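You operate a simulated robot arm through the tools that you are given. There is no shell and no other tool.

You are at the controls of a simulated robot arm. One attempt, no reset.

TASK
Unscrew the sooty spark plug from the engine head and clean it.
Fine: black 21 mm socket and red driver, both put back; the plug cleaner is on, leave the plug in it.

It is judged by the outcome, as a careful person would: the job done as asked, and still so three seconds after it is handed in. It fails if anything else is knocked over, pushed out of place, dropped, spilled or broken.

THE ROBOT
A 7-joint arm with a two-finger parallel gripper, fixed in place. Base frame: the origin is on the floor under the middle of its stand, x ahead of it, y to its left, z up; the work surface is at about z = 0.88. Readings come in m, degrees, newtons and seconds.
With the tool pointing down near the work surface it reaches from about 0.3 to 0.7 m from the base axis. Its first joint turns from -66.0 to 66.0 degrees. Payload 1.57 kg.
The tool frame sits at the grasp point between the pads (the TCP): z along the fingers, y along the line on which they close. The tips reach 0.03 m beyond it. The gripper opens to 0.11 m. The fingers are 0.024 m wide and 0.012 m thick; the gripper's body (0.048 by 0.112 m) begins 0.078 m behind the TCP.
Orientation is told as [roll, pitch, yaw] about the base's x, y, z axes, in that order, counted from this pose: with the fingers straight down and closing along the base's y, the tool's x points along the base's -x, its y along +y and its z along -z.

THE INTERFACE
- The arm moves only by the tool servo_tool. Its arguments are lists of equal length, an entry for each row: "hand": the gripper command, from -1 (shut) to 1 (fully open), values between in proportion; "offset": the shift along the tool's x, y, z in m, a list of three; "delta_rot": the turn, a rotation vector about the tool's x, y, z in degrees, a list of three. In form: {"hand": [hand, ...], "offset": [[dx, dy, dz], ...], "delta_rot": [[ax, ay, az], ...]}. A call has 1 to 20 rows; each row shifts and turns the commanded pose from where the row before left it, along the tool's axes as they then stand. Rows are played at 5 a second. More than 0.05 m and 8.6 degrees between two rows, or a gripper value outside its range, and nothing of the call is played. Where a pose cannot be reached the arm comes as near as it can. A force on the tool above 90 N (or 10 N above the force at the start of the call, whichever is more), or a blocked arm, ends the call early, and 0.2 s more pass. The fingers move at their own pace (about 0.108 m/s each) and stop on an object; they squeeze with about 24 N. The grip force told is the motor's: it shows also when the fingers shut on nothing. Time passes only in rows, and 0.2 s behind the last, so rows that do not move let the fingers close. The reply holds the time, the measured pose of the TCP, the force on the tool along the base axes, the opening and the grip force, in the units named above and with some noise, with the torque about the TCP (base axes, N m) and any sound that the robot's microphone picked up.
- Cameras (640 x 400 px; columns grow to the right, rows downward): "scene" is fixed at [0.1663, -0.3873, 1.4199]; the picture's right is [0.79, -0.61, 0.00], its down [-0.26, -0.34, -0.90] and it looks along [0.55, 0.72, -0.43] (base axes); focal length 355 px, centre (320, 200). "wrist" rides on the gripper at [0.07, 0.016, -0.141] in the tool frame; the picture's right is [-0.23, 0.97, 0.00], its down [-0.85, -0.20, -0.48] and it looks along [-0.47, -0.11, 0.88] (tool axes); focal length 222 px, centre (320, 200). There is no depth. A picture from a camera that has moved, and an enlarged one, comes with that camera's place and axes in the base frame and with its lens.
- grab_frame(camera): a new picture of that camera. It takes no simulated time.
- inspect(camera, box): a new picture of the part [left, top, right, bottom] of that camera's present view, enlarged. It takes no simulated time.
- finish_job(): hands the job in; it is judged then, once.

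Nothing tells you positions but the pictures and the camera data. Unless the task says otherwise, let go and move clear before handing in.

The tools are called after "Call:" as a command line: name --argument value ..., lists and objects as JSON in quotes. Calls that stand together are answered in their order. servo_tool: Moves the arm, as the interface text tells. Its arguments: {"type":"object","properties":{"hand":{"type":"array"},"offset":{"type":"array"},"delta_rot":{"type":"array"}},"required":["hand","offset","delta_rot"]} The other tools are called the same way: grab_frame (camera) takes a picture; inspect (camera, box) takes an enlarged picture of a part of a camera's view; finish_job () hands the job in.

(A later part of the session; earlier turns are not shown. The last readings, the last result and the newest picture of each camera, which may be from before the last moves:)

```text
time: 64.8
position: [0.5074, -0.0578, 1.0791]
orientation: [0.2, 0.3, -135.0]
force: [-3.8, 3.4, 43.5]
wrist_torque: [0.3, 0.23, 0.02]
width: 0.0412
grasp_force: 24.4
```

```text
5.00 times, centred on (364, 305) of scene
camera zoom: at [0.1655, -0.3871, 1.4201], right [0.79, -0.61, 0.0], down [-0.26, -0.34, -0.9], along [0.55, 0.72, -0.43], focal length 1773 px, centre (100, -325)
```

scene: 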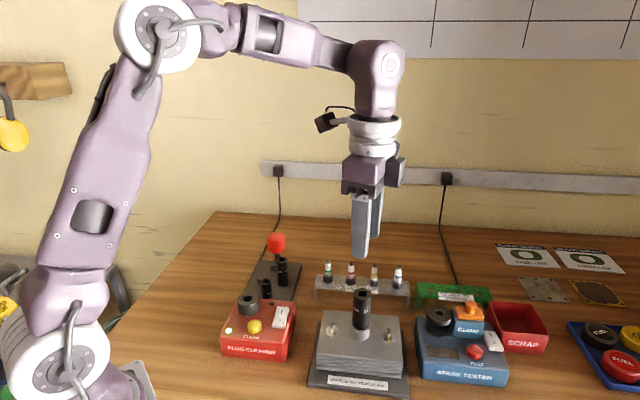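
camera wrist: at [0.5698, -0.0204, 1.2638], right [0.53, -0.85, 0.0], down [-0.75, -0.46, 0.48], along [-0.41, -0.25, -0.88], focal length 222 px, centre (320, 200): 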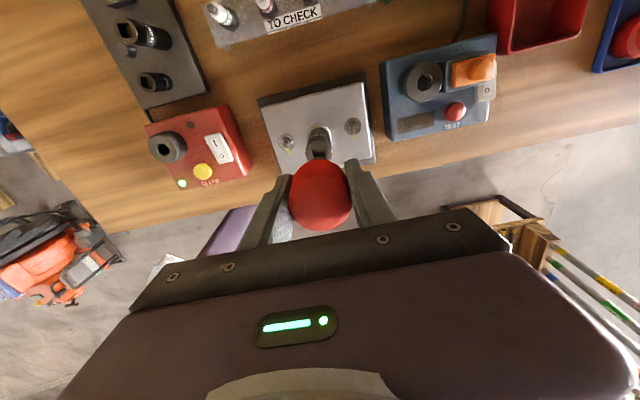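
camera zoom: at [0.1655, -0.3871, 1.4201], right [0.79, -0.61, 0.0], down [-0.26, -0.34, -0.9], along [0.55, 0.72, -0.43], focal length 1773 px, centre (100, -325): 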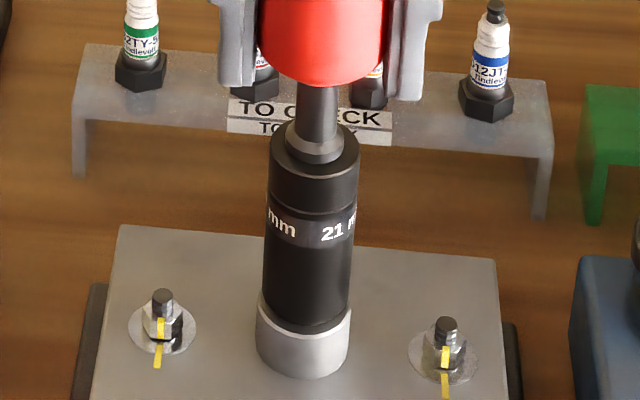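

The collar has met the socket with 43 N, more than needed. I back off a little and check the seating.

Call:
servo_tool --hand '[-1, -1]' --offset '[[0, 0, -0.0012], [0, 0, 0]]' --delta_rot '[[0, 0, 0], [0, 0, 0]]'

Call:
inspect --camera "scene" --box '[348, 280, 380, 305]'

Call:
inspect --camera "scene" --box '[344, 315, 380, 345]'

```text
time: 65.4
position: [0.5077, -0.0578, 1.0784]
orientation: [0.1, 0.0, -135.1]
force: [2.1, 0.0, 30.2]
wrist_torque: [0.0, -0.19, -0.02]
width: 0.0411
grasp_force: 24.5
```

```text
16.00 times, centred on (364, 292) of scene
camera zoom: at [0.1659, -0.3872, 1.42], right [0.79, -0.61, 0.0], down [-0.26, -0.34, -0.9], along [0.55, 0.72, -0.43], focal length 5673 px, centre (-384, -1280)
```

zoom: 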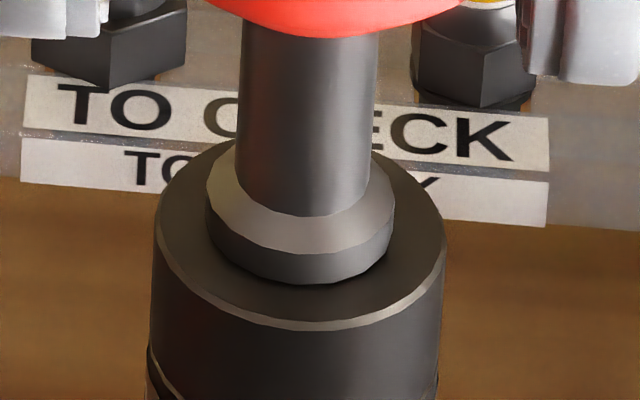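

```text
13.33 times, centred on (362, 330) of scene
camera zoom: at [0.1659, -0.3872, 1.42], right [0.79, -0.61, 0.0], down [-0.26, -0.34, -0.9], along [0.55, 0.72, -0.43], focal length 4728 px, centre (-240, -1533)
```

zoom: 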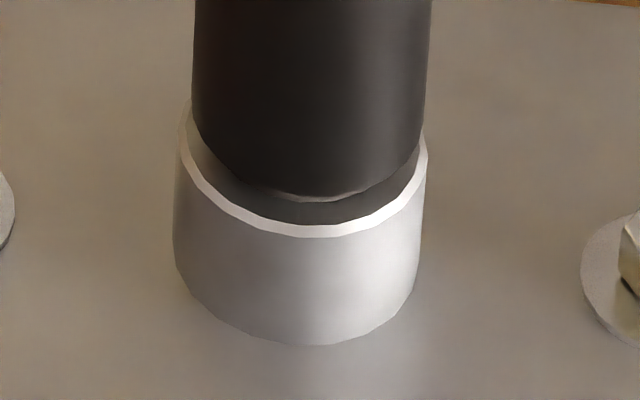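

The driver collar sits flat on the socket and the socket covers the whole drive section. I ease the load a bit more and begin turning counter-clockwise.

Call:
servo_tool --hand '[-1, -1, -1, -1, -1]' --offset '[[0, 0, -0.0008], [0, 0, 0], [0, 0, 0], [0, 0, 0], [0, 0, 0]]' --delta_rot '[[0, 0, 0], [0, 0, -5], [0, 0, -5], [0, 0, -5], [0, 0, 0]]'

Call:
inspect --camera "scene" --box '[340, 275, 388, 345]'

```text
time: 66.6
position: [0.507, -0.0573, 1.0792]
orientation: [0.0, 0.0, -120.0]
force: [3.7, -4.0, 16.8]
wrist_torque: [-0.29, -0.26, -0.04]
width: 0.0413
grasp_force: 23.9
```

```text
5.71 times, centred on (364, 310) of scene
camera zoom: at [0.1661, -0.3873, 1.4199], right [0.79, -0.61, 0.0], down [-0.26, -0.34, -0.9], along [0.55, 0.72, -0.43], focal length 2026 px, centre (69, -429)
```

zoom: 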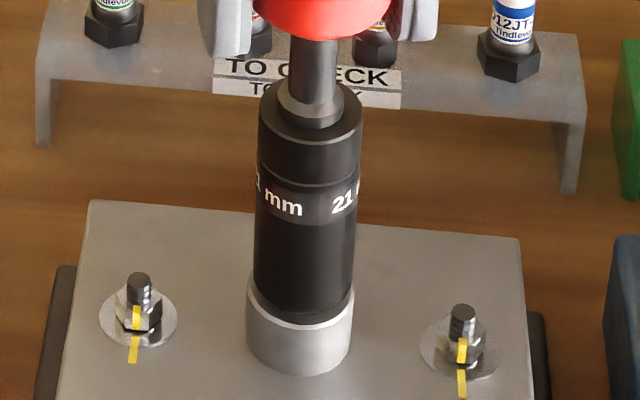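

The socket turns with the driver. I continue counter-clockwise and watch torque, height and sounds.

Call:
servo_tool --hand '[-1, -1, -1, -1, -1, -1, -1, -1, -1, -1, -1]' --offset '[[0, 0, 0], [0, 0, 0], [0, 0, 0], [0, 0, 0], [0, 0, 0], [0, 0, 0], [0, 0, 0], [0, 0, 0], [0, 0, 0], [0, 0, 0], [0, 0, 0]]' --delta_rot '[[0, 0, -8], [0, 0, -8], [0, 0, -8], [0, 0, -8], [0, 0, -8], [0, 0, -8], [0, 0, -8], [0, 0, -8], [0, 0, -8], [0, 0, -8], [0, 0, 0]]'

Call:
inspect --camera "scene" --box '[340, 275, 388, 345]'

```text
time: 69.0
position: [0.5066, -0.0571, 1.0793]
orientation: [0.0, 0.0, -40.0]
force: [1.5, -2.7, 30.8]
wrist_torque: [-0.13, -0.14, -0.01]
width: 0.0415
grasp_force: 24.0
```

```text
5.71 times, centred on (364, 310) of scene
camera zoom: at [0.1658, -0.3873, 1.42], right [0.79, -0.61, 0.0], down [-0.26, -0.34, -0.9], along [0.55, 0.72, -0.43], focal length 2026 px, centre (69, -429)
```

zoom: 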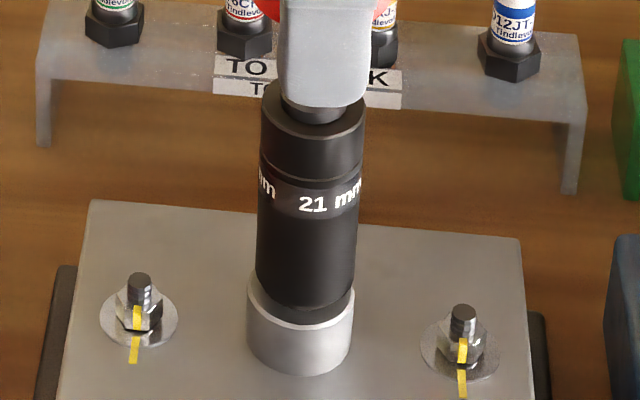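

Push-back force is rising and the socket has crept upward, so the plug is unscrewing. I continue with a slight rise to follow it.

Call:
servo_tool --hand '[-1, -1, -1, -1, -1, -1, -1, -1, -1, -1, -1, -1]' --offset '[[0, 0, -0.0008], [0, 0, -0.0001], [0, 0, -0.0001], [0, 0, -0.0001], [0, 0, -0.0001], [0, 0, -0.0001], [0, 0, -0.0001], [0, 0, -0.0001], [0, 0, -0.0001], [0, 0, -0.0001], [0, 0, -0.0001], [0, 0, 0]]' --delta_rot '[[0, 0, 0], [0, 0, -8], [0, 0, -8], [0, 0, -8], [0, 0, -8], [0, 0, -8], [0, 0, -8], [0, 0, -8], [0, 0, -8], [0, 0, -8], [0, 0, -8], [0, 0, 0]]'

Call:
inspect --camera "scene" --box '[340, 275, 388, 345]'

```text
time: 71.6
position: [0.5073, -0.0567, 1.0815]
orientation: [0.1, 0.0, 40.0]
force: [1.4, -1.3, 8.3]
wrist_torque: [-0.14, -0.09, 0.0]
width: 0.0415
grasp_force: 23.2
```

```text
5.71 times, centred on (364, 310) of scene
camera zoom: at [0.1662, -0.3873, 1.4199], right [0.79, -0.61, 0.0], down [-0.26, -0.34, -0.9], along [0.55, 0.72, -0.43], focal length 2026 px, centre (69, -429)
```

zoom: 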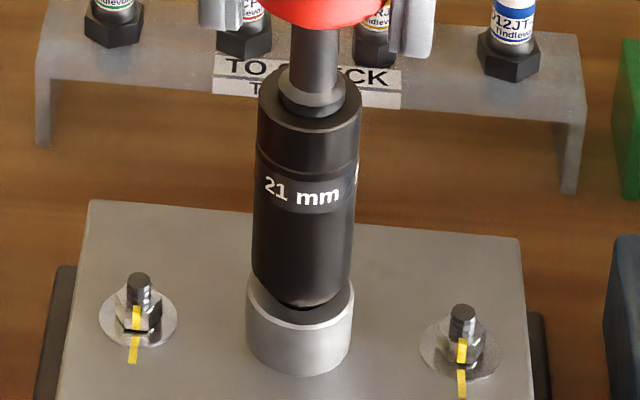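

Rising steadily. I keep turning toward +130°.

Call:
servo_tool --hand '[-1, -1, -1, -1, -1, -1, -1, -1, -1, -1, -1, -1]' --offset '[[0, 0, -0.0001], [0, 0, -0.0001], [0, 0, -0.0001], [0, 0, -0.0001], [0, 0, -0.0001], [0, 0, -0.0001], [0, 0, -0.0001], [0, 0, -0.0001], [0, 0, -0.0001], [0, 0, -0.0001], [0, 0, -0.0001], [0, 0, 0]]' --delta_rot '[[0, 0, -8], [0, 0, -8], [0, 0, -8], [0, 0, -8], [0, 0, -8], [0, 0, -8], [0, 0, -8], [0, 0, -8], [0, 0, -8], [0, 0, -8], [0, 0, -8], [0, 0, 0]]'

Call:
inspect --camera "scene" --box '[340, 275, 388, 345]'

Call:
grab_frame --camera "scene"

```text
time: 74.2
position: [0.5078, -0.0578, 1.0819]
orientation: [-0.1, 0.1, 128.1]
force: [3.5, -2.0, 33.4]
wrist_torque: [-0.17, -0.21, 0.0]
width: 0.0415
grasp_force: 24.3
```

```text
5.71 times, centred on (364, 310) of scene
camera zoom: at [0.1658, -0.3873, 1.42], right [0.79, -0.61, 0.0], down [-0.26, -0.34, -0.9], along [0.55, 0.72, -0.43], focal length 2026 px, centre (69, -429)
```

zoom: 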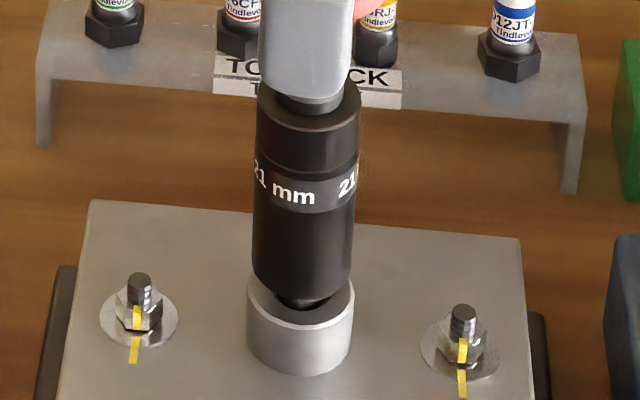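

```text
taken
```

scene: 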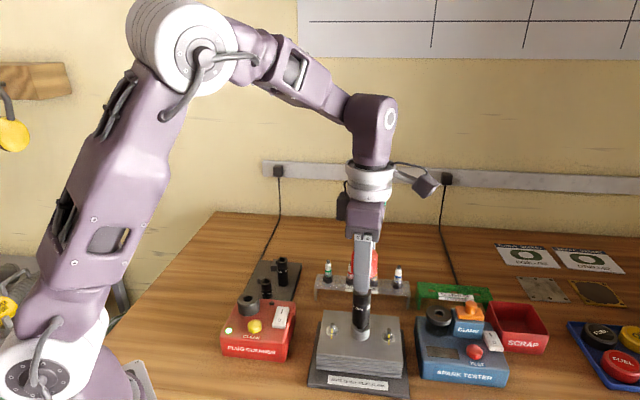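

Force has built up again, so I pause and look closely at the socket's lower end.

Call:
inspect --camera "scene" --box '[344, 315, 380, 345]'

Call:
inspect --camera "scene" --box '[344, 285, 384, 320]'

Call:
inspect --camera "wrist" --box '[280, 90, 360, 170]'

```text
13.33 times, centred on (362, 330) of scene
camera zoom: at [0.1658, -0.3873, 1.42], right [0.79, -0.61, 0.0], down [-0.26, -0.34, -0.9], along [0.55, 0.72, -0.43], focal length 4728 px, centre (-240, -1533)
```

zoom: 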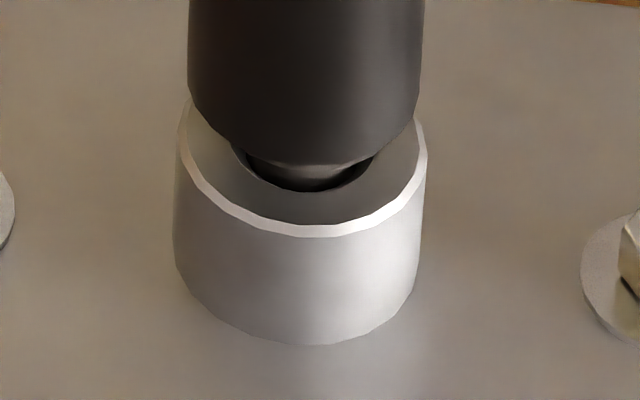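

```text
11.43 times, centred on (364, 302) of scene
camera zoom: at [0.1658, -0.3873, 1.42], right [0.79, -0.61, 0.0], down [-0.26, -0.34, -0.9], along [0.55, 0.72, -0.43], focal length 4052 px, centre (-183, -971)
```

zoom: 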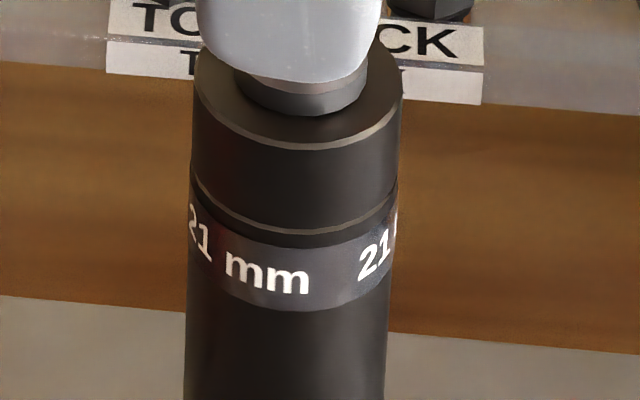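

```text
5.00 times, centred on (320, 130) of wrist
camera zoom: at [0.5365, -0.1225, 1.2238], right [-0.91, -0.42, 0.0], down [-0.37, 0.8, 0.48], along [-0.2, 0.43, -0.88], focal length 1111 px, centre (320, 550)
```

zoom: 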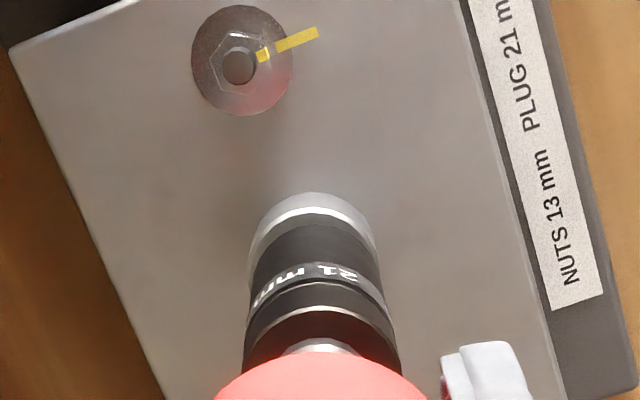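

The plug's flange is visibly lifted out of the ring, so the unscrewing works at roughly 10 mm per turn. I unload, open the fingers just wide of the handle, and check that driver and socket stay standing before winding back for another stroke.

Call:
servo_tool --hand '[-1, -1, -0.1, 0.13, 0.13]' --offset '[[0, 0, -0.001], [0, 0, -0.0005], [0, 0, 0], [0, 0, 0], [0, 0, 0]]' --delta_rot '[[0, 0, 0], [0, 0, 0], [0, 0, 0], [0, 0, 0], [0, 0, 0]]'

Call:
grab_frame --camera "scene"

Call:
inspect --camera "scene" --box '[324, 225, 404, 345]'

```text
time: 75.4
position: [0.507, -0.057, 1.0832]
orientation: [0.1, 0.1, 127.9]
force: [-0.1, -0.7, 0.0]
wrist_torque: [0.02, 0.02, -0.02]
width: 0.0619
grasp_force: 0.3
```

```text
taken
```

scene: 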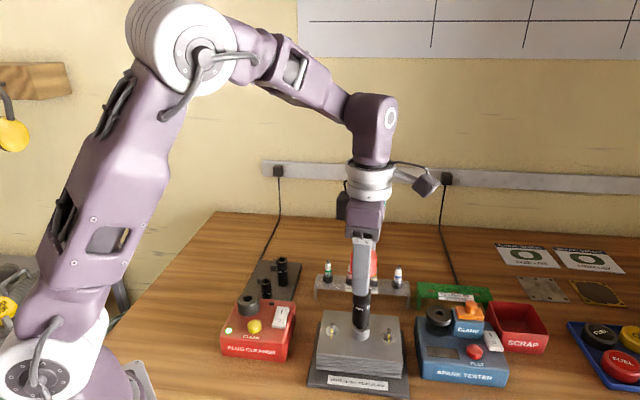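

```text
3.33 times, centred on (364, 285) of scene
camera zoom: at [0.1663, -0.3873, 1.4199], right [0.79, -0.61, 0.0], down [-0.26, -0.34, -0.9], along [0.55, 0.72, -0.43], focal length 1182 px, centre (173, -83)
```

zoom: 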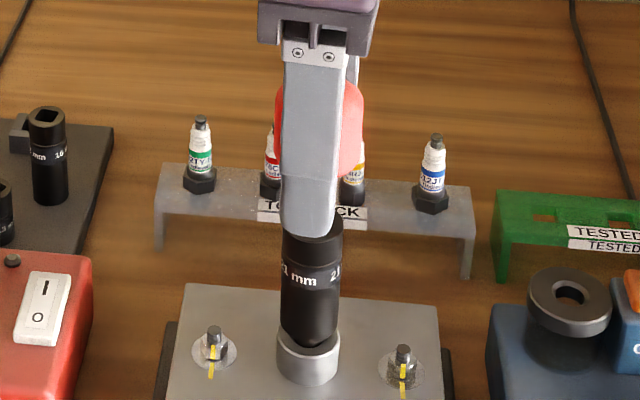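

Everything stands on its own. I wind the wrist back to -135° around the handle.

Call:
servo_tool --hand '[0.13, 0.13, 0.13, 0.13, 0.13, 0.13, 0.13, 0.13, 0.13, 0.13, 0.13, 0.13, 0.13, 0.13, 0.13, 0.13, 0.13, 0.13, 0.13, 0.13]' --offset '[[0, 0, -0.002], [0, 0, -0.001], [0, 0, 0], [0, 0, 0], [0, 0, 0], [0, 0, 0], [0, 0, 0], [0, 0, 0], [0, 0, 0], [0, 0, 0], [0, 0, 0], [0, 0, 0], [0, 0, 0], [0, 0, 0], [0, 0, 0], [0, 0, 0], [0, 0, 0], [0, 0, 0], [0, 0, 0], [0, 0, 0]]' --delta_rot '[[0, 0, 8.5], [0, 0, 8.5], [0, 0, 8.5], [0, 0, 8.5], [0, 0, 8.5], [0, 0, 8.5], [0, 0, 8.5], [0, 0, 8.5], [0, 0, 8.5], [0, 0, 8.5], [0, 0, 8.5], [0, 0, 8.5], [0, 0, 8.5], [0, 0, 8.5], [0, 0, 8.5], [0, 0, 8.5], [0, 0, 8.5], [0, 0, 8.5], [0, 0, 8.5], [0, 0, 8.5]]'

Call:
servo_tool --hand '[0.13, 0.13, 0.13, 0.13, 0.13, 0.13, 0.13, 0.13, 0.13, 0.13, 0.13, 0.13]' --offset '[[0, 0, 0], [0, 0, 0], [0, 0, 0], [0, 0, 0], [0, 0, 0], [0, 0, 0], [0, 0, 0], [0, 0, 0], [0, 0, 0], [0, 0, 0], [0, 0, 0], [0, 0, 0]]' --delta_rot '[[0, 0, 8.5], [0, 0, 8.5], [0, 0, 8.5], [0, 0, 8.5], [0, 0, 8.5], [0, 0, 8.5], [0, 0, 8.5], [0, 0, 8.5], [0, 0, 8.5], [0, 0, 8.5], [0, 0, 8], [0, 0, 0]]'

Call:
inspect --camera "scene" --box '[324, 225, 404, 345]'

Call:
grab_frame --camera "wrist"

```text
time: 79.6
position: [0.5075, -0.0576, 1.0863]
orientation: [0.0, -0.1, -42.2]
force: [-0.1, 0.0, -0.7]
wrist_torque: [0.01, 0.0, -0.01]
width: 0.0625
grasp_force: 0.0
```

```text
time: 82.2
position: [0.5078, -0.0576, 1.0874]
orientation: [0.0, 0.0, -135.1]
force: [-0.1, -0.2, -0.8]
wrist_torque: [-0.01, 0.02, 0.0]
width: 0.0621
grasp_force: 0.1
```

```text
3.33 times, centred on (364, 285) of scene
camera zoom: at [0.1663, -0.3873, 1.4199], right [0.79, -0.61, 0.0], down [-0.26, -0.34, -0.9], along [0.55, 0.72, -0.43], focal length 1182 px, centre (173, -83)
```

zoom: 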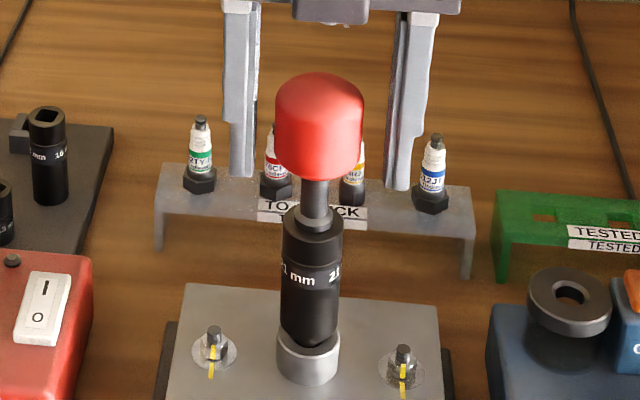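

```text
taken
camera wrist: at [0.5675, -0.0201, 1.2275], right [0.53, -0.85, 0.0], down [-0.75, -0.46, 0.48], along [-0.41, -0.25, -0.88], focal length 222 px, centre (320, 200)
```

wrist: 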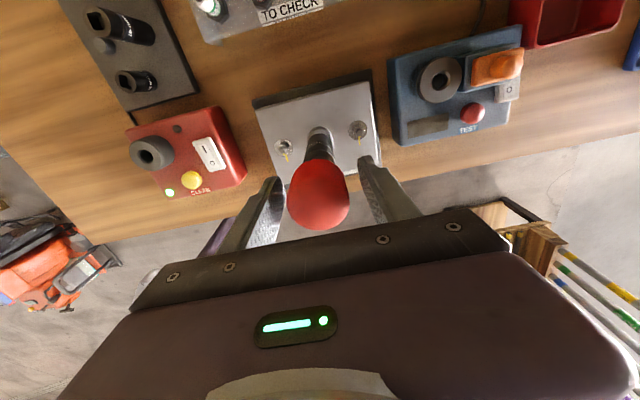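

The stack is still upright and centred. I grip again and turn another long stroke, rising with the plug.

Call:
servo_tool --hand '[-1, -1, -1, -1, -1, -1, -1, -1, -1, -1, -1, -1, -1, -1]' --offset '[[0, 0, 0], [0, 0, 0], [0, 0, 0], [0, 0, -0.0002], [0, 0, -0.0002], [0, 0, -0.0002], [0, 0, -0.0002], [0, 0, -0.0002], [0, 0, -0.0002], [0, 0, -0.0002], [0, 0, -0.0002], [0, 0, -0.0002], [0, 0, -0.0002], [0, 0, 0]]' --delta_rot '[[0, 0, 0], [0, 0, 0], [0, 0, 0], [0, 0, -8], [0, 0, -8], [0, 0, -8], [0, 0, -8], [0, 0, -8], [0, 0, -8], [0, 0, -8], [0, 0, -8], [0, 0, -8], [0, 0, -8], [0, 0, 0]]'

Call:
inspect --camera "scene" --box '[340, 275, 388, 345]'

```text
time: 85.2
position: [0.5077, -0.0576, 1.0881]
orientation: [-0.1, 0.0, -55.0]
force: [-0.3, 0.3, -0.3]
wrist_torque: [0.0, 0.01, 0.02]
width: 0.0408
grasp_force: 23.3
```

```text
5.71 times, centred on (364, 310) of scene
camera zoom: at [0.1663, -0.3873, 1.4199], right [0.79, -0.61, 0.0], down [-0.26, -0.34, -0.9], along [0.55, 0.72, -0.43], focal length 2026 px, centre (69, -429)
```

zoom: 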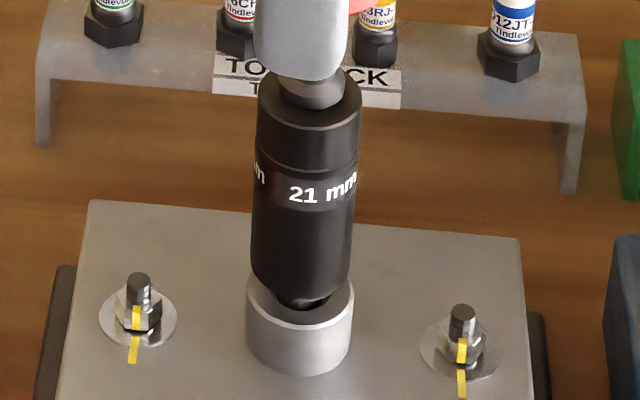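

Rising freely with near-zero force. I continue to about +125°.

Call:
servo_tool --hand '[-1, -1, -1, -1, -1, -1, -1, -1, -1, -1, -1, -1, -1, -1, -1, -1, -1, -1, -1, -1]' --offset '[[0, 0, -0.0001], [0, 0, -0.0002], [0, 0, -0.0002], [0, 0, -0.0002], [0, 0, -0.0002], [0, 0, -0.0002], [0, 0, -0.0002], [0, 0, -0.0002], [0, 0, -0.0002], [0, 0, -0.0002], [0, 0, -0.0002], [0, 0, -0.0002], [0, 0, -0.0002], [0, 0, -0.0002], [0, 0, -0.0002], [0, 0, -0.0002], [0, 0, -0.0002], [0, 0, -0.0002], [0, 0, -0.0002], [0, 0, -0.0002]]' --delta_rot '[[0, 0, -8], [0, 0, -8], [0, 0, -8], [0, 0, -8], [0, 0, -8], [0, 0, -8], [0, 0, -8], [0, 0, -8], [0, 0, -8], [0, 0, -8], [0, 0, -8], [0, 0, -8], [0, 0, -8], [0, 0, -8], [0, 0, -8], [0, 0, -8], [0, 0, -8], [0, 0, -8], [0, 0, -8], [0, 0, -8]]'

Call:
inspect --camera "scene" --box '[340, 275, 388, 345]'

Call:
inspect --camera "scene" --box '[344, 315, 380, 345]'

```text
time: 89.4
position: [0.5074, -0.0585, 1.0927]
orientation: [0.0, 0.0, 105.2]
force: [0.8, -0.5, -2.3]
wrist_torque: [0.05, 0.01, 0.02]
width: 0.0408
grasp_force: 24.0
```

```text
5.71 times, centred on (364, 310) of scene
camera zoom: at [0.1663, -0.3873, 1.4199], right [0.79, -0.61, 0.0], down [-0.26, -0.34, -0.9], along [0.55, 0.72, -0.43], focal length 2026 px, centre (69, -429)
```

zoom: 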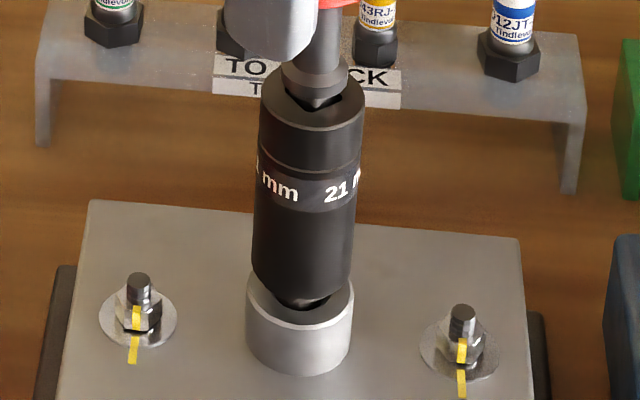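

```text
13.33 times, centred on (362, 330) of scene
camera zoom: at [0.1663, -0.3873, 1.4199], right [0.79, -0.61, 0.0], down [-0.26, -0.34, -0.9], along [0.55, 0.72, -0.43], focal length 4728 px, centre (-240, -1533)
```

zoom: 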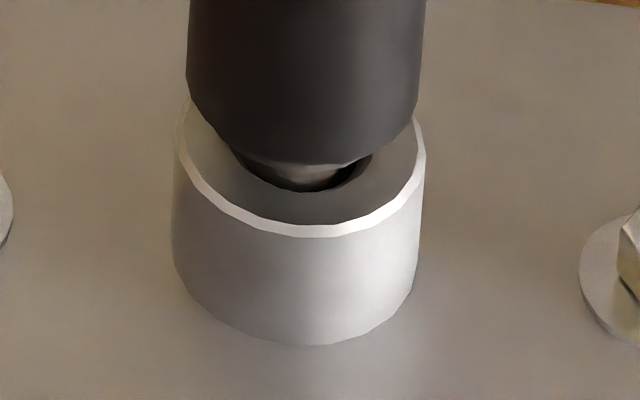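

The socket stopped rising while the driver kept going up, so the plug may already be free. I lower the driver back in and turn the last bit to see whether it rises any more.

Call:
servo_tool --hand '[-1, -1, -1, -1, -1, -1, -1, -1]' --offset '[[0, 0, 0.002], [0, 0, 0.002], [0, 0, 0.0005], [0, 0, 0], [0, 0, 0], [0, 0, 0], [0, 0, 0], [0, 0, 0]]' --delta_rot '[[0, 0, 0], [0, 0, 0], [0, 0, 0], [0, 0, -8], [0, 0, -8], [0, 0, -8], [0, 0, -8], [0, 0, 0]]'

Call:
inspect --camera "scene" --box '[340, 275, 388, 345]'

Call:
inspect --camera "scene" --box '[344, 315, 380, 345]'

```text
time: 91.2
position: [0.5073, -0.0567, 1.0888]
orientation: [0.0, -0.1, 137.0]
force: [0.8, 0.4, 0.4]
wrist_torque: [-0.01, -0.02, -0.05]
width: 0.0405
grasp_force: 24.0
```

```text
5.71 times, centred on (364, 310) of scene
camera zoom: at [0.1663, -0.3873, 1.4199], right [0.79, -0.61, 0.0], down [-0.26, -0.34, -0.9], along [0.55, 0.72, -0.43], focal length 2026 px, centre (69, -429)
```

zoom: 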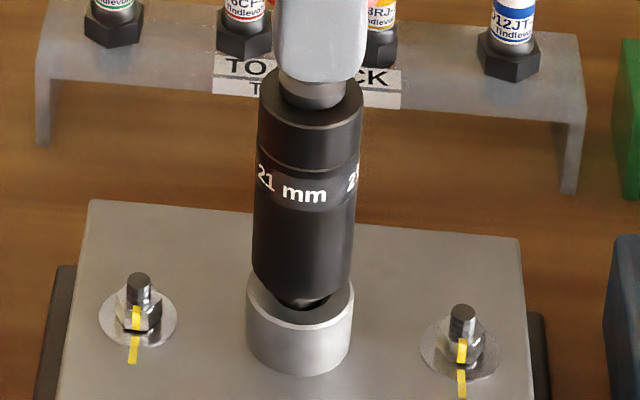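

```text
13.33 times, centred on (362, 330) of scene
camera zoom: at [0.1663, -0.3873, 1.4199], right [0.79, -0.61, 0.0], down [-0.26, -0.34, -0.9], along [0.55, 0.72, -0.43], focal length 4728 px, centre (-240, -1533)
```

zoom: 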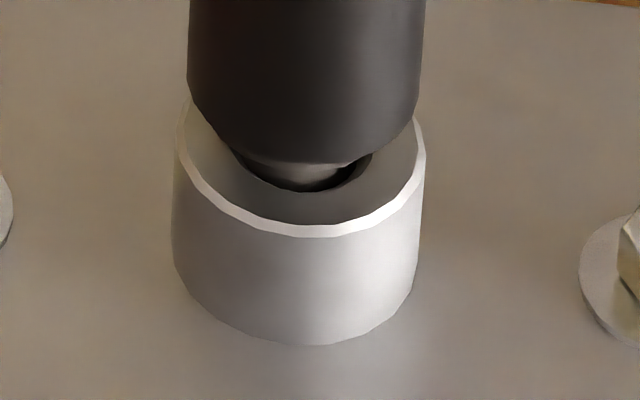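

No more rise, so the plug is probably clear of its thread. I pull the driver out slowly, making sure the socket stays behind.

Call:
servo_tool --hand '[-1, -1, -1, -1, -1, -1]' --offset '[[0, 0, -0.004], [0, 0, -0.004], [0, 0, -0.006], [0, 0, -0.008], [0, 0, -0.01], [0, 0, 0]]' --delta_rot '[[0, 0, 0], [0, 0, 0], [0, 0, 0], [0, 0, 0], [0, 0, 0], [0, 0, 0]]'

Call:
inspect --camera "scene" --box '[334, 245, 394, 345]'

```text
time: 92.6
position: [0.5077, -0.0566, 1.1192]
orientation: [-0.1, 0.0, 137.0]
force: [0.3, -0.7, -1.5]
wrist_torque: [0.0, 0.0, 0.01]
width: 0.0409
grasp_force: 23.8
```

```text
4.00 times, centred on (364, 295) of scene
camera zoom: at [0.1663, -0.3873, 1.4199], right [0.79, -0.61, 0.0], down [-0.26, -0.34, -0.9], along [0.55, 0.72, -0.43], focal length 1418 px, centre (144, -180)
```

zoom: 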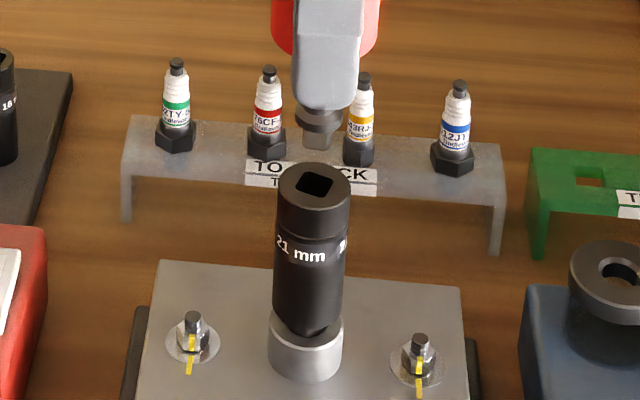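

The driver is out and the socket stays in place. I rise, turn to the holder's angle and move back over the rack.

Call:
servo_tool --hand '[-1, -1, -1, -1, -1, -1, -1, -1, -1, -1, -1, -1]' --offset '[[0, 0, -0.03], [0, 0, 0], [0, 0, 0], [0, 0, 0], [0, 0, 0], [0, 0, 0], [0, 0, 0], [0, 0, 0], [0, 0, 0], [0, 0, 0], [0, 0, 0], [0, 0, 0]]' --delta_rot '[[0, 0, 0], [0, 0, 8.5], [0, 0, 8.5], [0, 0, 8.5], [0, 0, 8.5], [0, 0, 8.5], [0, 0, 8.5], [0, 0, 8.5], [0, 0, 8.5], [0, 0, 8.5], [0, 0, 8.5], [0, 0, 0]]'

Call:
servo_tool --hand '[-1, -1, -1, -1, -1, -1, -1, -1]' --offset '[[-0.03473, 0.02523, 0], [-0.03473, 0.02523, 0], [-0.03473, 0.02523, 0], [-0.03473, 0.02523, 0], [-0.03473, 0.02523, 0], [-0.03473, 0.02523, 0], [-0.03473, 0.02523, 0], [0, 0, 0]]' --delta_rot '[[0, 0, 0], [0, 0, 0], [0, 0, 0], [0, 0, 0], [0, 0, 0], [0, 0, 0], [0, 0, 0], [0, 0, 0]]'

Call:
grab_frame --camera "scene"

Call:
grab_frame --camera "wrist"

```text
time: 95.2
position: [0.5073, -0.0576, 1.1504]
orientation: [0.0, 0.0, 51.8]
force: [0.1, 0.1, -2.1]
wrist_torque: [-0.02, 0.01, -0.03]
width: 0.0407
grasp_force: 23.8
```

```text
time: 97.0
position: [0.5172, 0.2424, 1.1512]
orientation: [0.0, 0.0, 52.0]
force: [0.2, -0.5, -1.5]
wrist_torque: [-0.02, -0.04, 0.0]
width: 0.0412
grasp_force: 23.9
```

```text
taken
```

scene: 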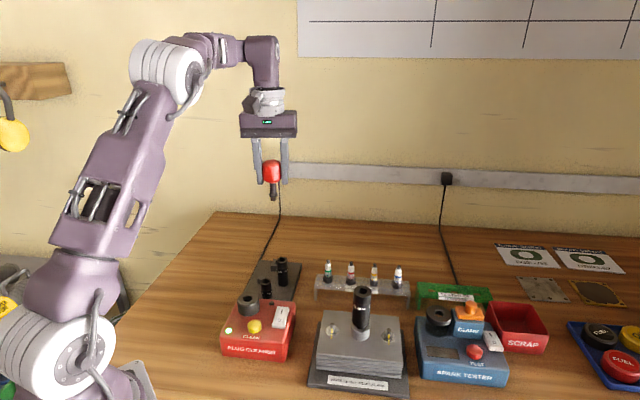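

```text
taken
camera wrist: at [0.4617, 0.1973, 1.2912], right [-0.63, 0.78, 0.0], down [0.68, 0.55, 0.48], along [0.37, 0.3, -0.88], focal length 222 px, centre (320, 200)
```

wrist: 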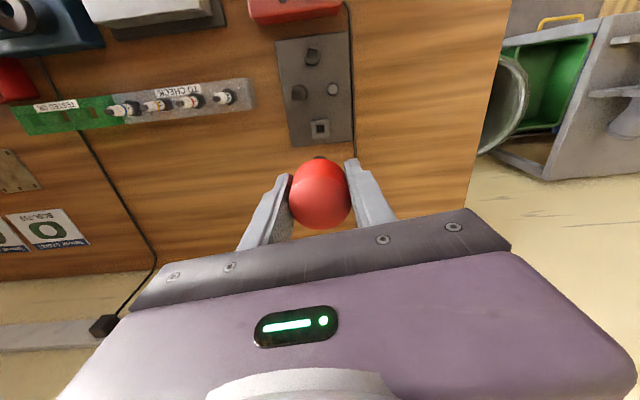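

Call:
inspect --camera "scene" --box '[261, 184, 285, 206]'

Call:
inspect --camera "wrist" --box '[280, 90, 370, 160]'

```text
16.00 times, centred on (273, 195) of scene
camera zoom: at [0.1663, -0.3872, 1.4199], right [0.79, -0.61, 0.0], down [-0.26, -0.34, -0.9], along [0.55, 0.72, -0.43], focal length 5673 px, centre (1072, 280)
```

zoom: 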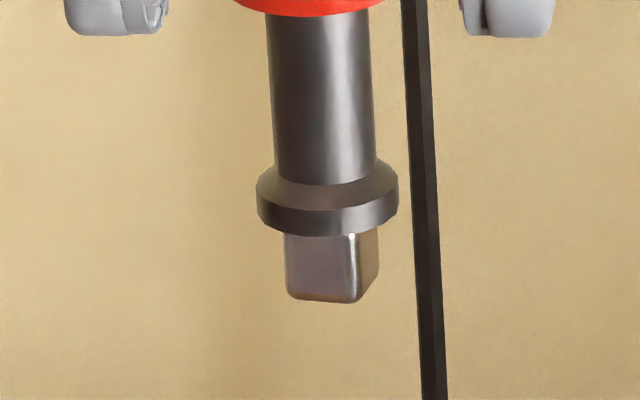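

```text
5.71 times, centred on (325, 125) of wrist
camera zoom: at [0.4617, 0.1973, 1.2912], right [-0.63, 0.78, 0.0], down [0.68, 0.55, 0.48], along [0.37, 0.3, -0.88], focal length 1269 px, centre (291, 629)
```

zoom: 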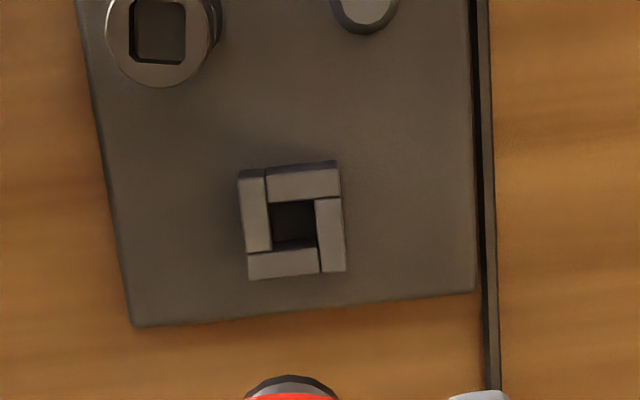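

The driver's square reads about 40°, so I add +5° to match the holder at 45°, shift about 1.7 mm, and lower to just above the holder.

Call:
servo_tool --hand '[-1, -1, -1, -1, -1, -1, -1, -1]' --offset '[[0, 0, 0], [-0.0017, -0.0004, 0], [0, 0, 0.03], [0, 0, 0.03], [0, 0, 0.03], [0, 0, 0.03], [0, 0, 0.025], [0, 0, 0]]' --delta_rot '[[0, 0, -5], [0, 0, 0], [0, 0, 0], [0, 0, 0], [0, 0, 0], [0, 0, 0], [0, 0, 0], [0, 0, 0]]'

Call:
inspect --camera "scene" --box '[245, 210, 317, 270]'

Call:
inspect --camera "scene" --box '[262, 245, 294, 270]'

Call:
grab_frame --camera "wrist"

```text
time: 98.8
position: [0.5196, 0.2441, 1.0033]
orientation: [0.0, 0.0, 56.8]
force: [0.7, 0.9, -1.7]
wrist_torque: [0.0, 0.03, 0.03]
width: 0.0407
grasp_force: 24.0
```

```text
6.67 times, centred on (281, 240) of scene
camera zoom: at [0.1663, -0.3872, 1.4199], right [0.79, -0.61, 0.0], down [-0.26, -0.34, -0.9], along [0.55, 0.72, -0.43], focal length 2364 px, centre (580, -67)
```

zoom: 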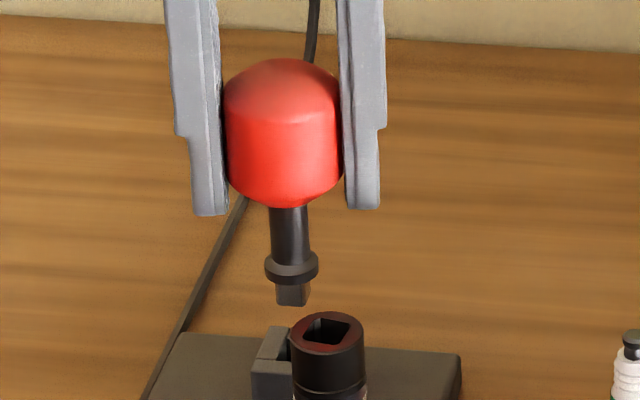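

```text
16.00 times, centred on (278, 258) of scene
camera zoom: at [0.1663, -0.3872, 1.4199], right [0.79, -0.61, 0.0], down [-0.26, -0.34, -0.9], along [0.55, 0.72, -0.43], focal length 5673 px, centre (992, -720)
```

zoom: 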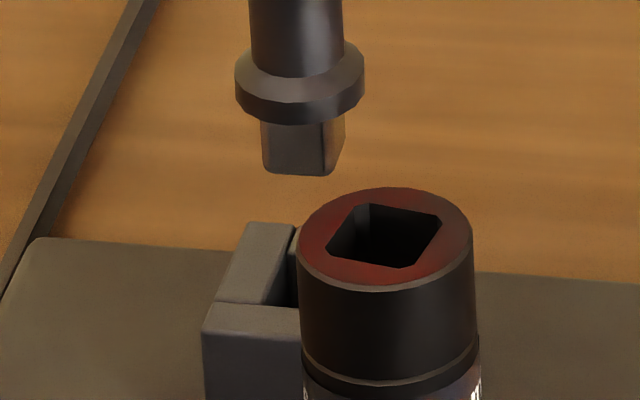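

```text
taken
camera wrist: at [0.4667, 0.1945, 1.1452], right [-0.69, 0.72, 0.0], down [0.63, 0.61, 0.48], along [0.34, 0.33, -0.88], focal length 222 px, centre (320, 200)
```

wrist: 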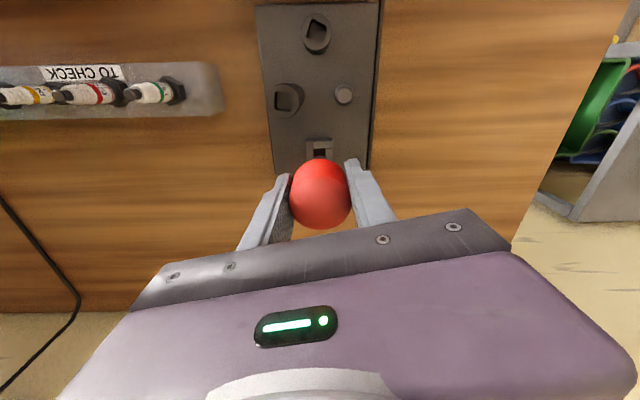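

The lateral line-up matches the first return. I zoom in more on the tip to verify its yaw.

Call:
inspect --camera "scene" --box '[274, 248, 286, 256]'

```text
16.00 times, centred on (280, 252) of scene
camera zoom: at [0.1663, -0.3872, 1.4199], right [0.79, -0.61, 0.0], down [-0.26, -0.34, -0.9], along [0.55, 0.72, -0.43], focal length 5673 px, centre (960, -632)
```

zoom: 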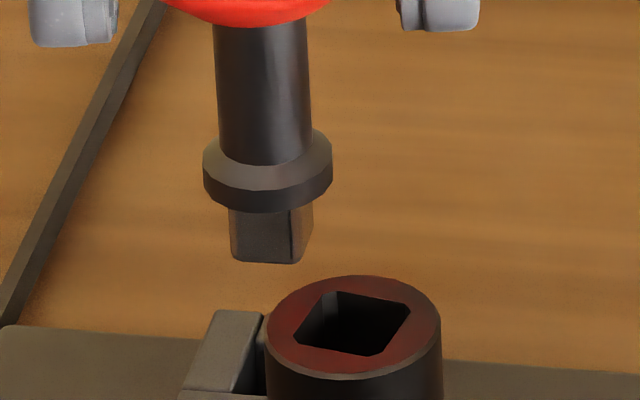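

The yaw is close enough to 45°. I lower the driver into the holder in small steps, watching the force.

Call:
servo_tool --hand '[-1, -1, -1, -1, -1, -1]' --offset '[[0, 0, 0.008], [0, 0, 0.006], [0, 0, 0.005], [0, 0, 0.004], [0, 0, 0.003], [0, 0, 0]]' --delta_rot '[[0, 0, 0], [0, 0, 0], [0, 0, 0], [0, 0, 0], [0, 0, 0], [0, 0, 0]]'

Call:
inspect --camera "scene" --box '[245, 210, 317, 270]'

```text
time: 100.2
position: [0.5195, 0.2435, 0.9789]
orientation: [-0.1, 0.0, 56.9]
force: [0.2, 0.1, -2.0]
wrist_torque: [-0.02, 0.04, -0.01]
width: 0.0407
grasp_force: 23.9
```

```text
6.67 times, centred on (281, 240) of scene
camera zoom: at [0.1663, -0.3872, 1.4199], right [0.79, -0.61, 0.0], down [-0.26, -0.34, -0.9], along [0.55, 0.72, -0.43], focal length 2364 px, centre (580, -67)
```

zoom: 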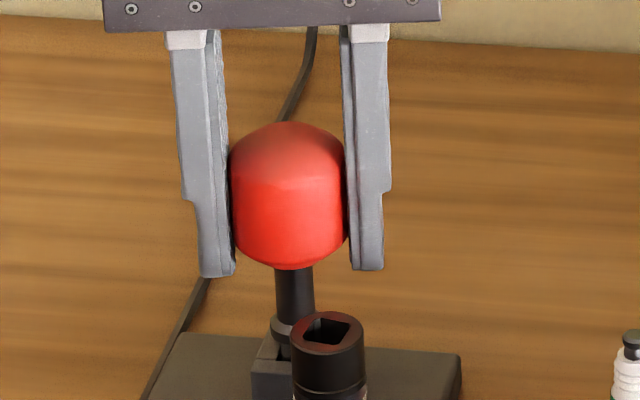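

It is entering with no resistance, with about 7 mm to go.

Call:
servo_tool --hand '[-1, -1, -1, -1, -1]' --offset '[[0, 0, 0.002], [0, 0, 0.002], [0, 0, 0.001], [0, 0, 0.001], [0, 0, 0]]' --delta_rot '[[0, 0, 0], [0, 0, 0], [0, 0, 0], [0, 0, 0], [0, 0, 0]]'

Call:
inspect --camera "scene" --box '[245, 210, 317, 270]'

```text
time: 101.4
position: [0.5214, 0.2448, 0.9729]
orientation: [0.1, 0.0, 56.9]
force: [-0.2, -0.7, -1.1]
wrist_torque: [0.01, 0.01, 0.0]
width: 0.0409
grasp_force: 23.3
```

```text
6.67 times, centred on (281, 240) of scene
camera zoom: at [0.1663, -0.3872, 1.4199], right [0.79, -0.61, 0.0], down [-0.26, -0.34, -0.9], along [0.55, 0.72, -0.43], focal length 2364 px, centre (580, -67)
```

zoom: 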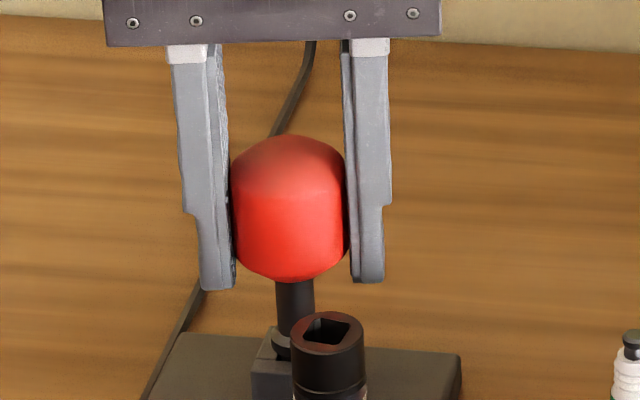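

Call:
servo_tool --hand '[-1, -1, -1]' --offset '[[0, 0, 0.001], [0, 0, 0.001], [0, 0, 0]]' --delta_rot '[[0, 0, 0], [0, 0, 0], [0, 0, 0]]'

Call:
inspect --camera "scene" --box '[262, 240, 294, 265]'

```text
time: 102.2
position: [0.5199, 0.2439, 0.9709]
orientation: [0.0, 0.0, 56.7]
force: [0.8, 1.0, -2.7]
wrist_torque: [-0.02, 0.0, 0.02]
width: 0.041
grasp_force: 23.5
```

```text
16.00 times, centred on (278, 252) of scene
camera zoom: at [0.1663, -0.3872, 1.4199], right [0.79, -0.61, 0.0], down [-0.26, -0.34, -0.9], along [0.55, 0.72, -0.43], focal length 5673 px, centre (992, -640)
```

zoom: 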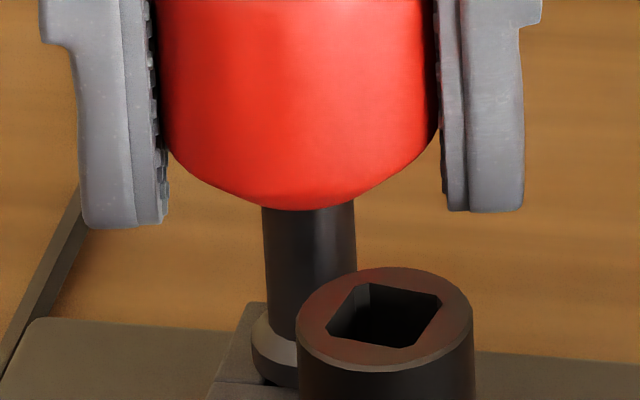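

About 1.5 mm remains compared with the seated picture; I lower that last bit.

Call:
servo_tool --hand '[-1, -1, -1]' --offset '[[0, 0, 0.001], [0, 0, 0.0007], [0, 0, 0]]' --delta_rot '[[0, 0, 0], [0, 0, 0], [0, 0, 0]]'

Call:
inspect --camera "scene" --box '[262, 240, 294, 265]'

```text
time: 103.0
position: [0.5201, 0.243, 0.969]
orientation: [0.0, 0.0, 57.0]
force: [-0.3, 1.5, 0.8]
wrist_torque: [0.04, 0.02, 0.04]
width: 0.0411
grasp_force: 23.3
```

```text
16.00 times, centred on (278, 252) of scene
camera zoom: at [0.1663, -0.3873, 1.4199], right [0.79, -0.61, 0.0], down [-0.26, -0.34, -0.9], along [0.55, 0.72, -0.43], focal length 5673 px, centre (992, -640)
```

zoom: 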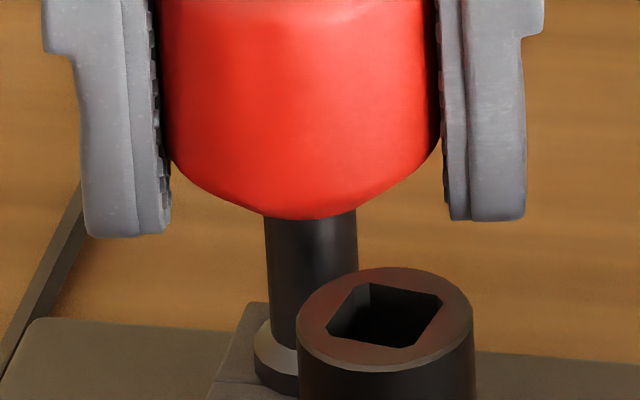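

The driver is seated with the weight off the gripper. I open and rise clear.

Call:
servo_tool --hand '[-0.1, 0.4, 0.4, 0.4, 0.4, 0.4, 0.4, 0.4]' --offset '[[0, 0, 0], [0, 0, 0], [0, 0, 0], [0, 0, -0.03], [0, 0, -0.04], [0, 0, -0.045], [0, 0, -0.045], [0, 0, 0]]' --delta_rot '[[0, 0, 0], [0, 0, 0], [0, 0, 0], [0, 0, 0], [0, 0, 0], [0, 0, 0], [0, 0, 0], [0, 0, 0]]'

Call:
inspect --camera "scene" --box '[245, 225, 309, 265]'

Call:
inspect --camera "scene" --box '[340, 275, 388, 345]'

```text
time: 104.8
position: [0.5186, 0.2437, 1.1303]
orientation: [0.0, 0.0, 57.1]
force: [-0.1, -0.3, -0.8]
wrist_torque: [0.01, 0.01, 0.0]
width: 0.0769
grasp_force: 0.1
```

```text
10.00 times, centred on (277, 245) of scene
camera zoom: at [0.1663, -0.3873, 1.4199], right [0.79, -0.61, 0.0], down [-0.26, -0.34, -0.9], along [0.55, 0.72, -0.43], focal length 3546 px, centre (750, -250)
```

zoom: 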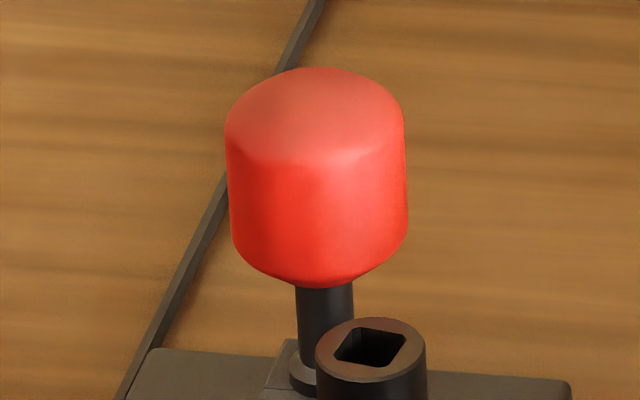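

```text
5.71 times, centred on (364, 310) of scene
camera zoom: at [0.1663, -0.3873, 1.4199], right [0.79, -0.61, 0.0], down [-0.26, -0.34, -0.9], along [0.55, 0.72, -0.43], focal length 2026 px, centre (69, -429)
```

zoom: 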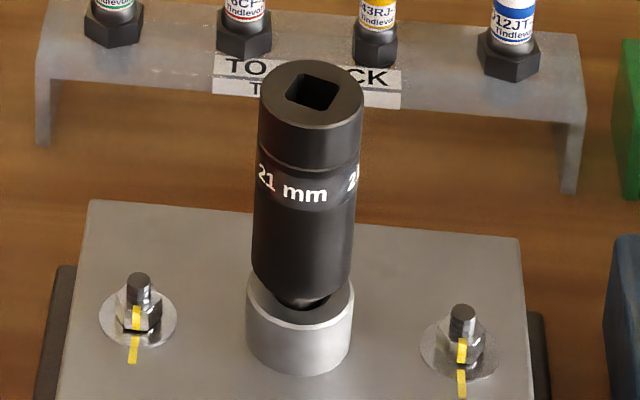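

The driver is back exactly as found. Now I return to the socket standing on the plug, with the fingers partly open.

Call:
servo_tool --hand '[0.2, 0, -0.05, -0.05, -0.05, -0.05, -0.05, -0.05, -0.05, -0.05]' --offset '[[0, 0, 0], [0, 0, 0], [0.03157, -0.02933, 0], [0.03157, -0.02933, 0], [0.03157, -0.02933, 0], [0.03157, -0.02933, 0], [0.03157, -0.02933, 0], [0.03157, -0.02933, 0], [0.03157, -0.02933, 0], [0, 0, 0]]' --delta_rot '[[0, 0, 6], [0, 0, 6], [0, 0, 0], [0, 0, 0], [0, 0, 0], [0, 0, 0], [0, 0, 0], [0, 0, 0], [0, 0, 0], [0, 0, 0]]'

Call:
grab_frame --camera "wrist"

Call:
inspect --camera "wrist" --box '[280, 100, 360, 180]'

Call:
inspect --camera "scene" --box '[324, 225, 404, 345]'

```text
time: 107.0
position: [0.5094, -0.0592, 1.1295]
orientation: [0.0, 0.0, 44.9]
force: [-0.9, -0.3, 0.3]
wrist_torque: [-0.03, 0.01, -0.02]
width: 0.0524
grasp_force: 0.0
```

```text
taken
camera wrist: at [0.4473, -0.0967, 1.2705], right [-0.53, 0.85, 0.0], down [0.75, 0.46, 0.48], along [0.41, 0.25, -0.88], focal length 222 px, centre (320, 200)
```

wrist: 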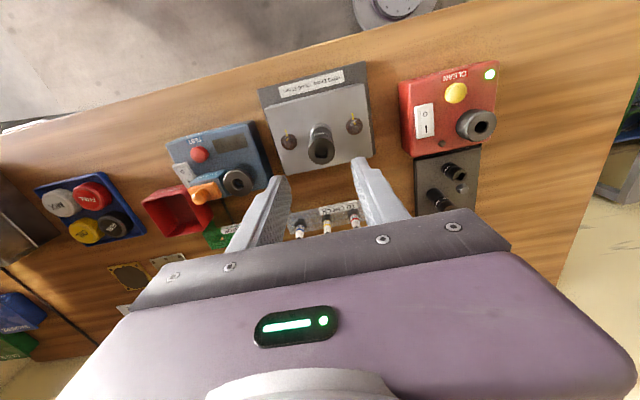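

```text
5.00 times, centred on (320, 140) of wrist
camera zoom: at [0.4473, -0.0967, 1.2705], right [-0.53, 0.85, 0.0], down [0.75, 0.46, 0.48], along [0.41, 0.25, -0.88], focal length 1111 px, centre (320, 500)
```

zoom: 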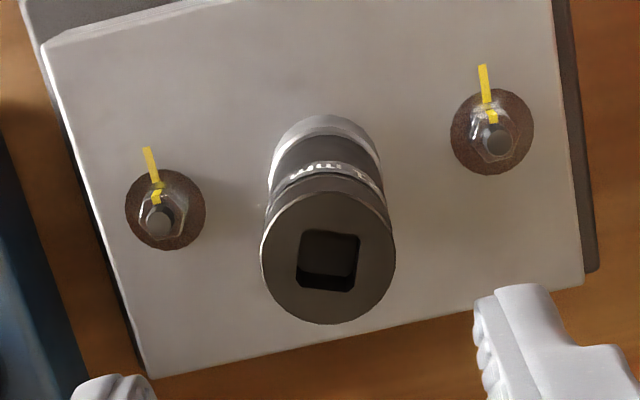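

```text
3.33 times, centred on (364, 285) of scene
camera zoom: at [0.1663, -0.3873, 1.4199], right [0.79, -0.61, 0.0], down [-0.26, -0.34, -0.9], along [0.55, 0.72, -0.43], focal length 1182 px, centre (173, -83)
```

zoom: 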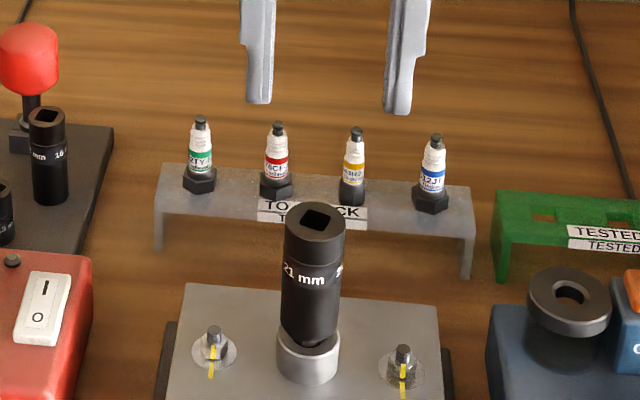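

The socket is about 1.3 mm off the tool axis. I correct and descend around its upper end.

Call:
servo_tool --hand '[-0.05, -0.05, -0.05, -0.05, -0.05, -0.05]' --offset '[[-0.0006, 0.0012, 0], [0, 0, 0.03], [0, 0, 0.03], [0, 0, 0.03], [0, 0, 0.0175], [0, 0, 0]]' --delta_rot '[[0, 0, 0], [0, 0, 0], [0, 0, 0], [0, 0, 0], [0, 0, 0], [0, 0, 0]]'

Call:
inspect --camera "scene" --box '[340, 265, 388, 345]'

```text
time: 108.4
position: [0.5073, -0.058, 1.0222]
orientation: [0.0, 0.1, 44.9]
force: [-0.2, -0.5, 0.5]
wrist_torque: [0.01, -0.02, 0.03]
width: 0.0523
grasp_force: 0.2
```

```text
5.00 times, centred on (364, 305) of scene
camera zoom: at [0.1663, -0.3873, 1.4199], right [0.79, -0.61, 0.0], down [-0.26, -0.34, -0.9], along [0.55, 0.72, -0.43], focal length 1773 px, centre (100, -325)
```

zoom: 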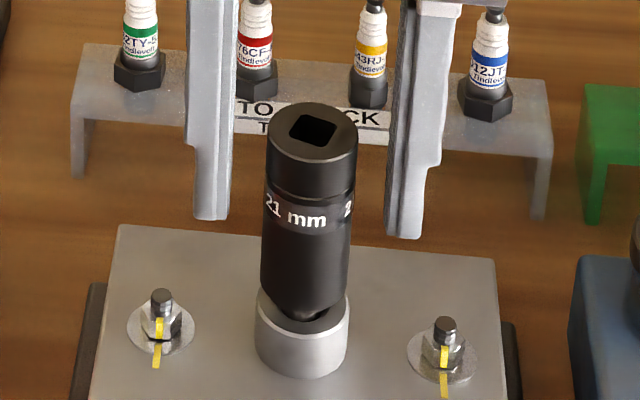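

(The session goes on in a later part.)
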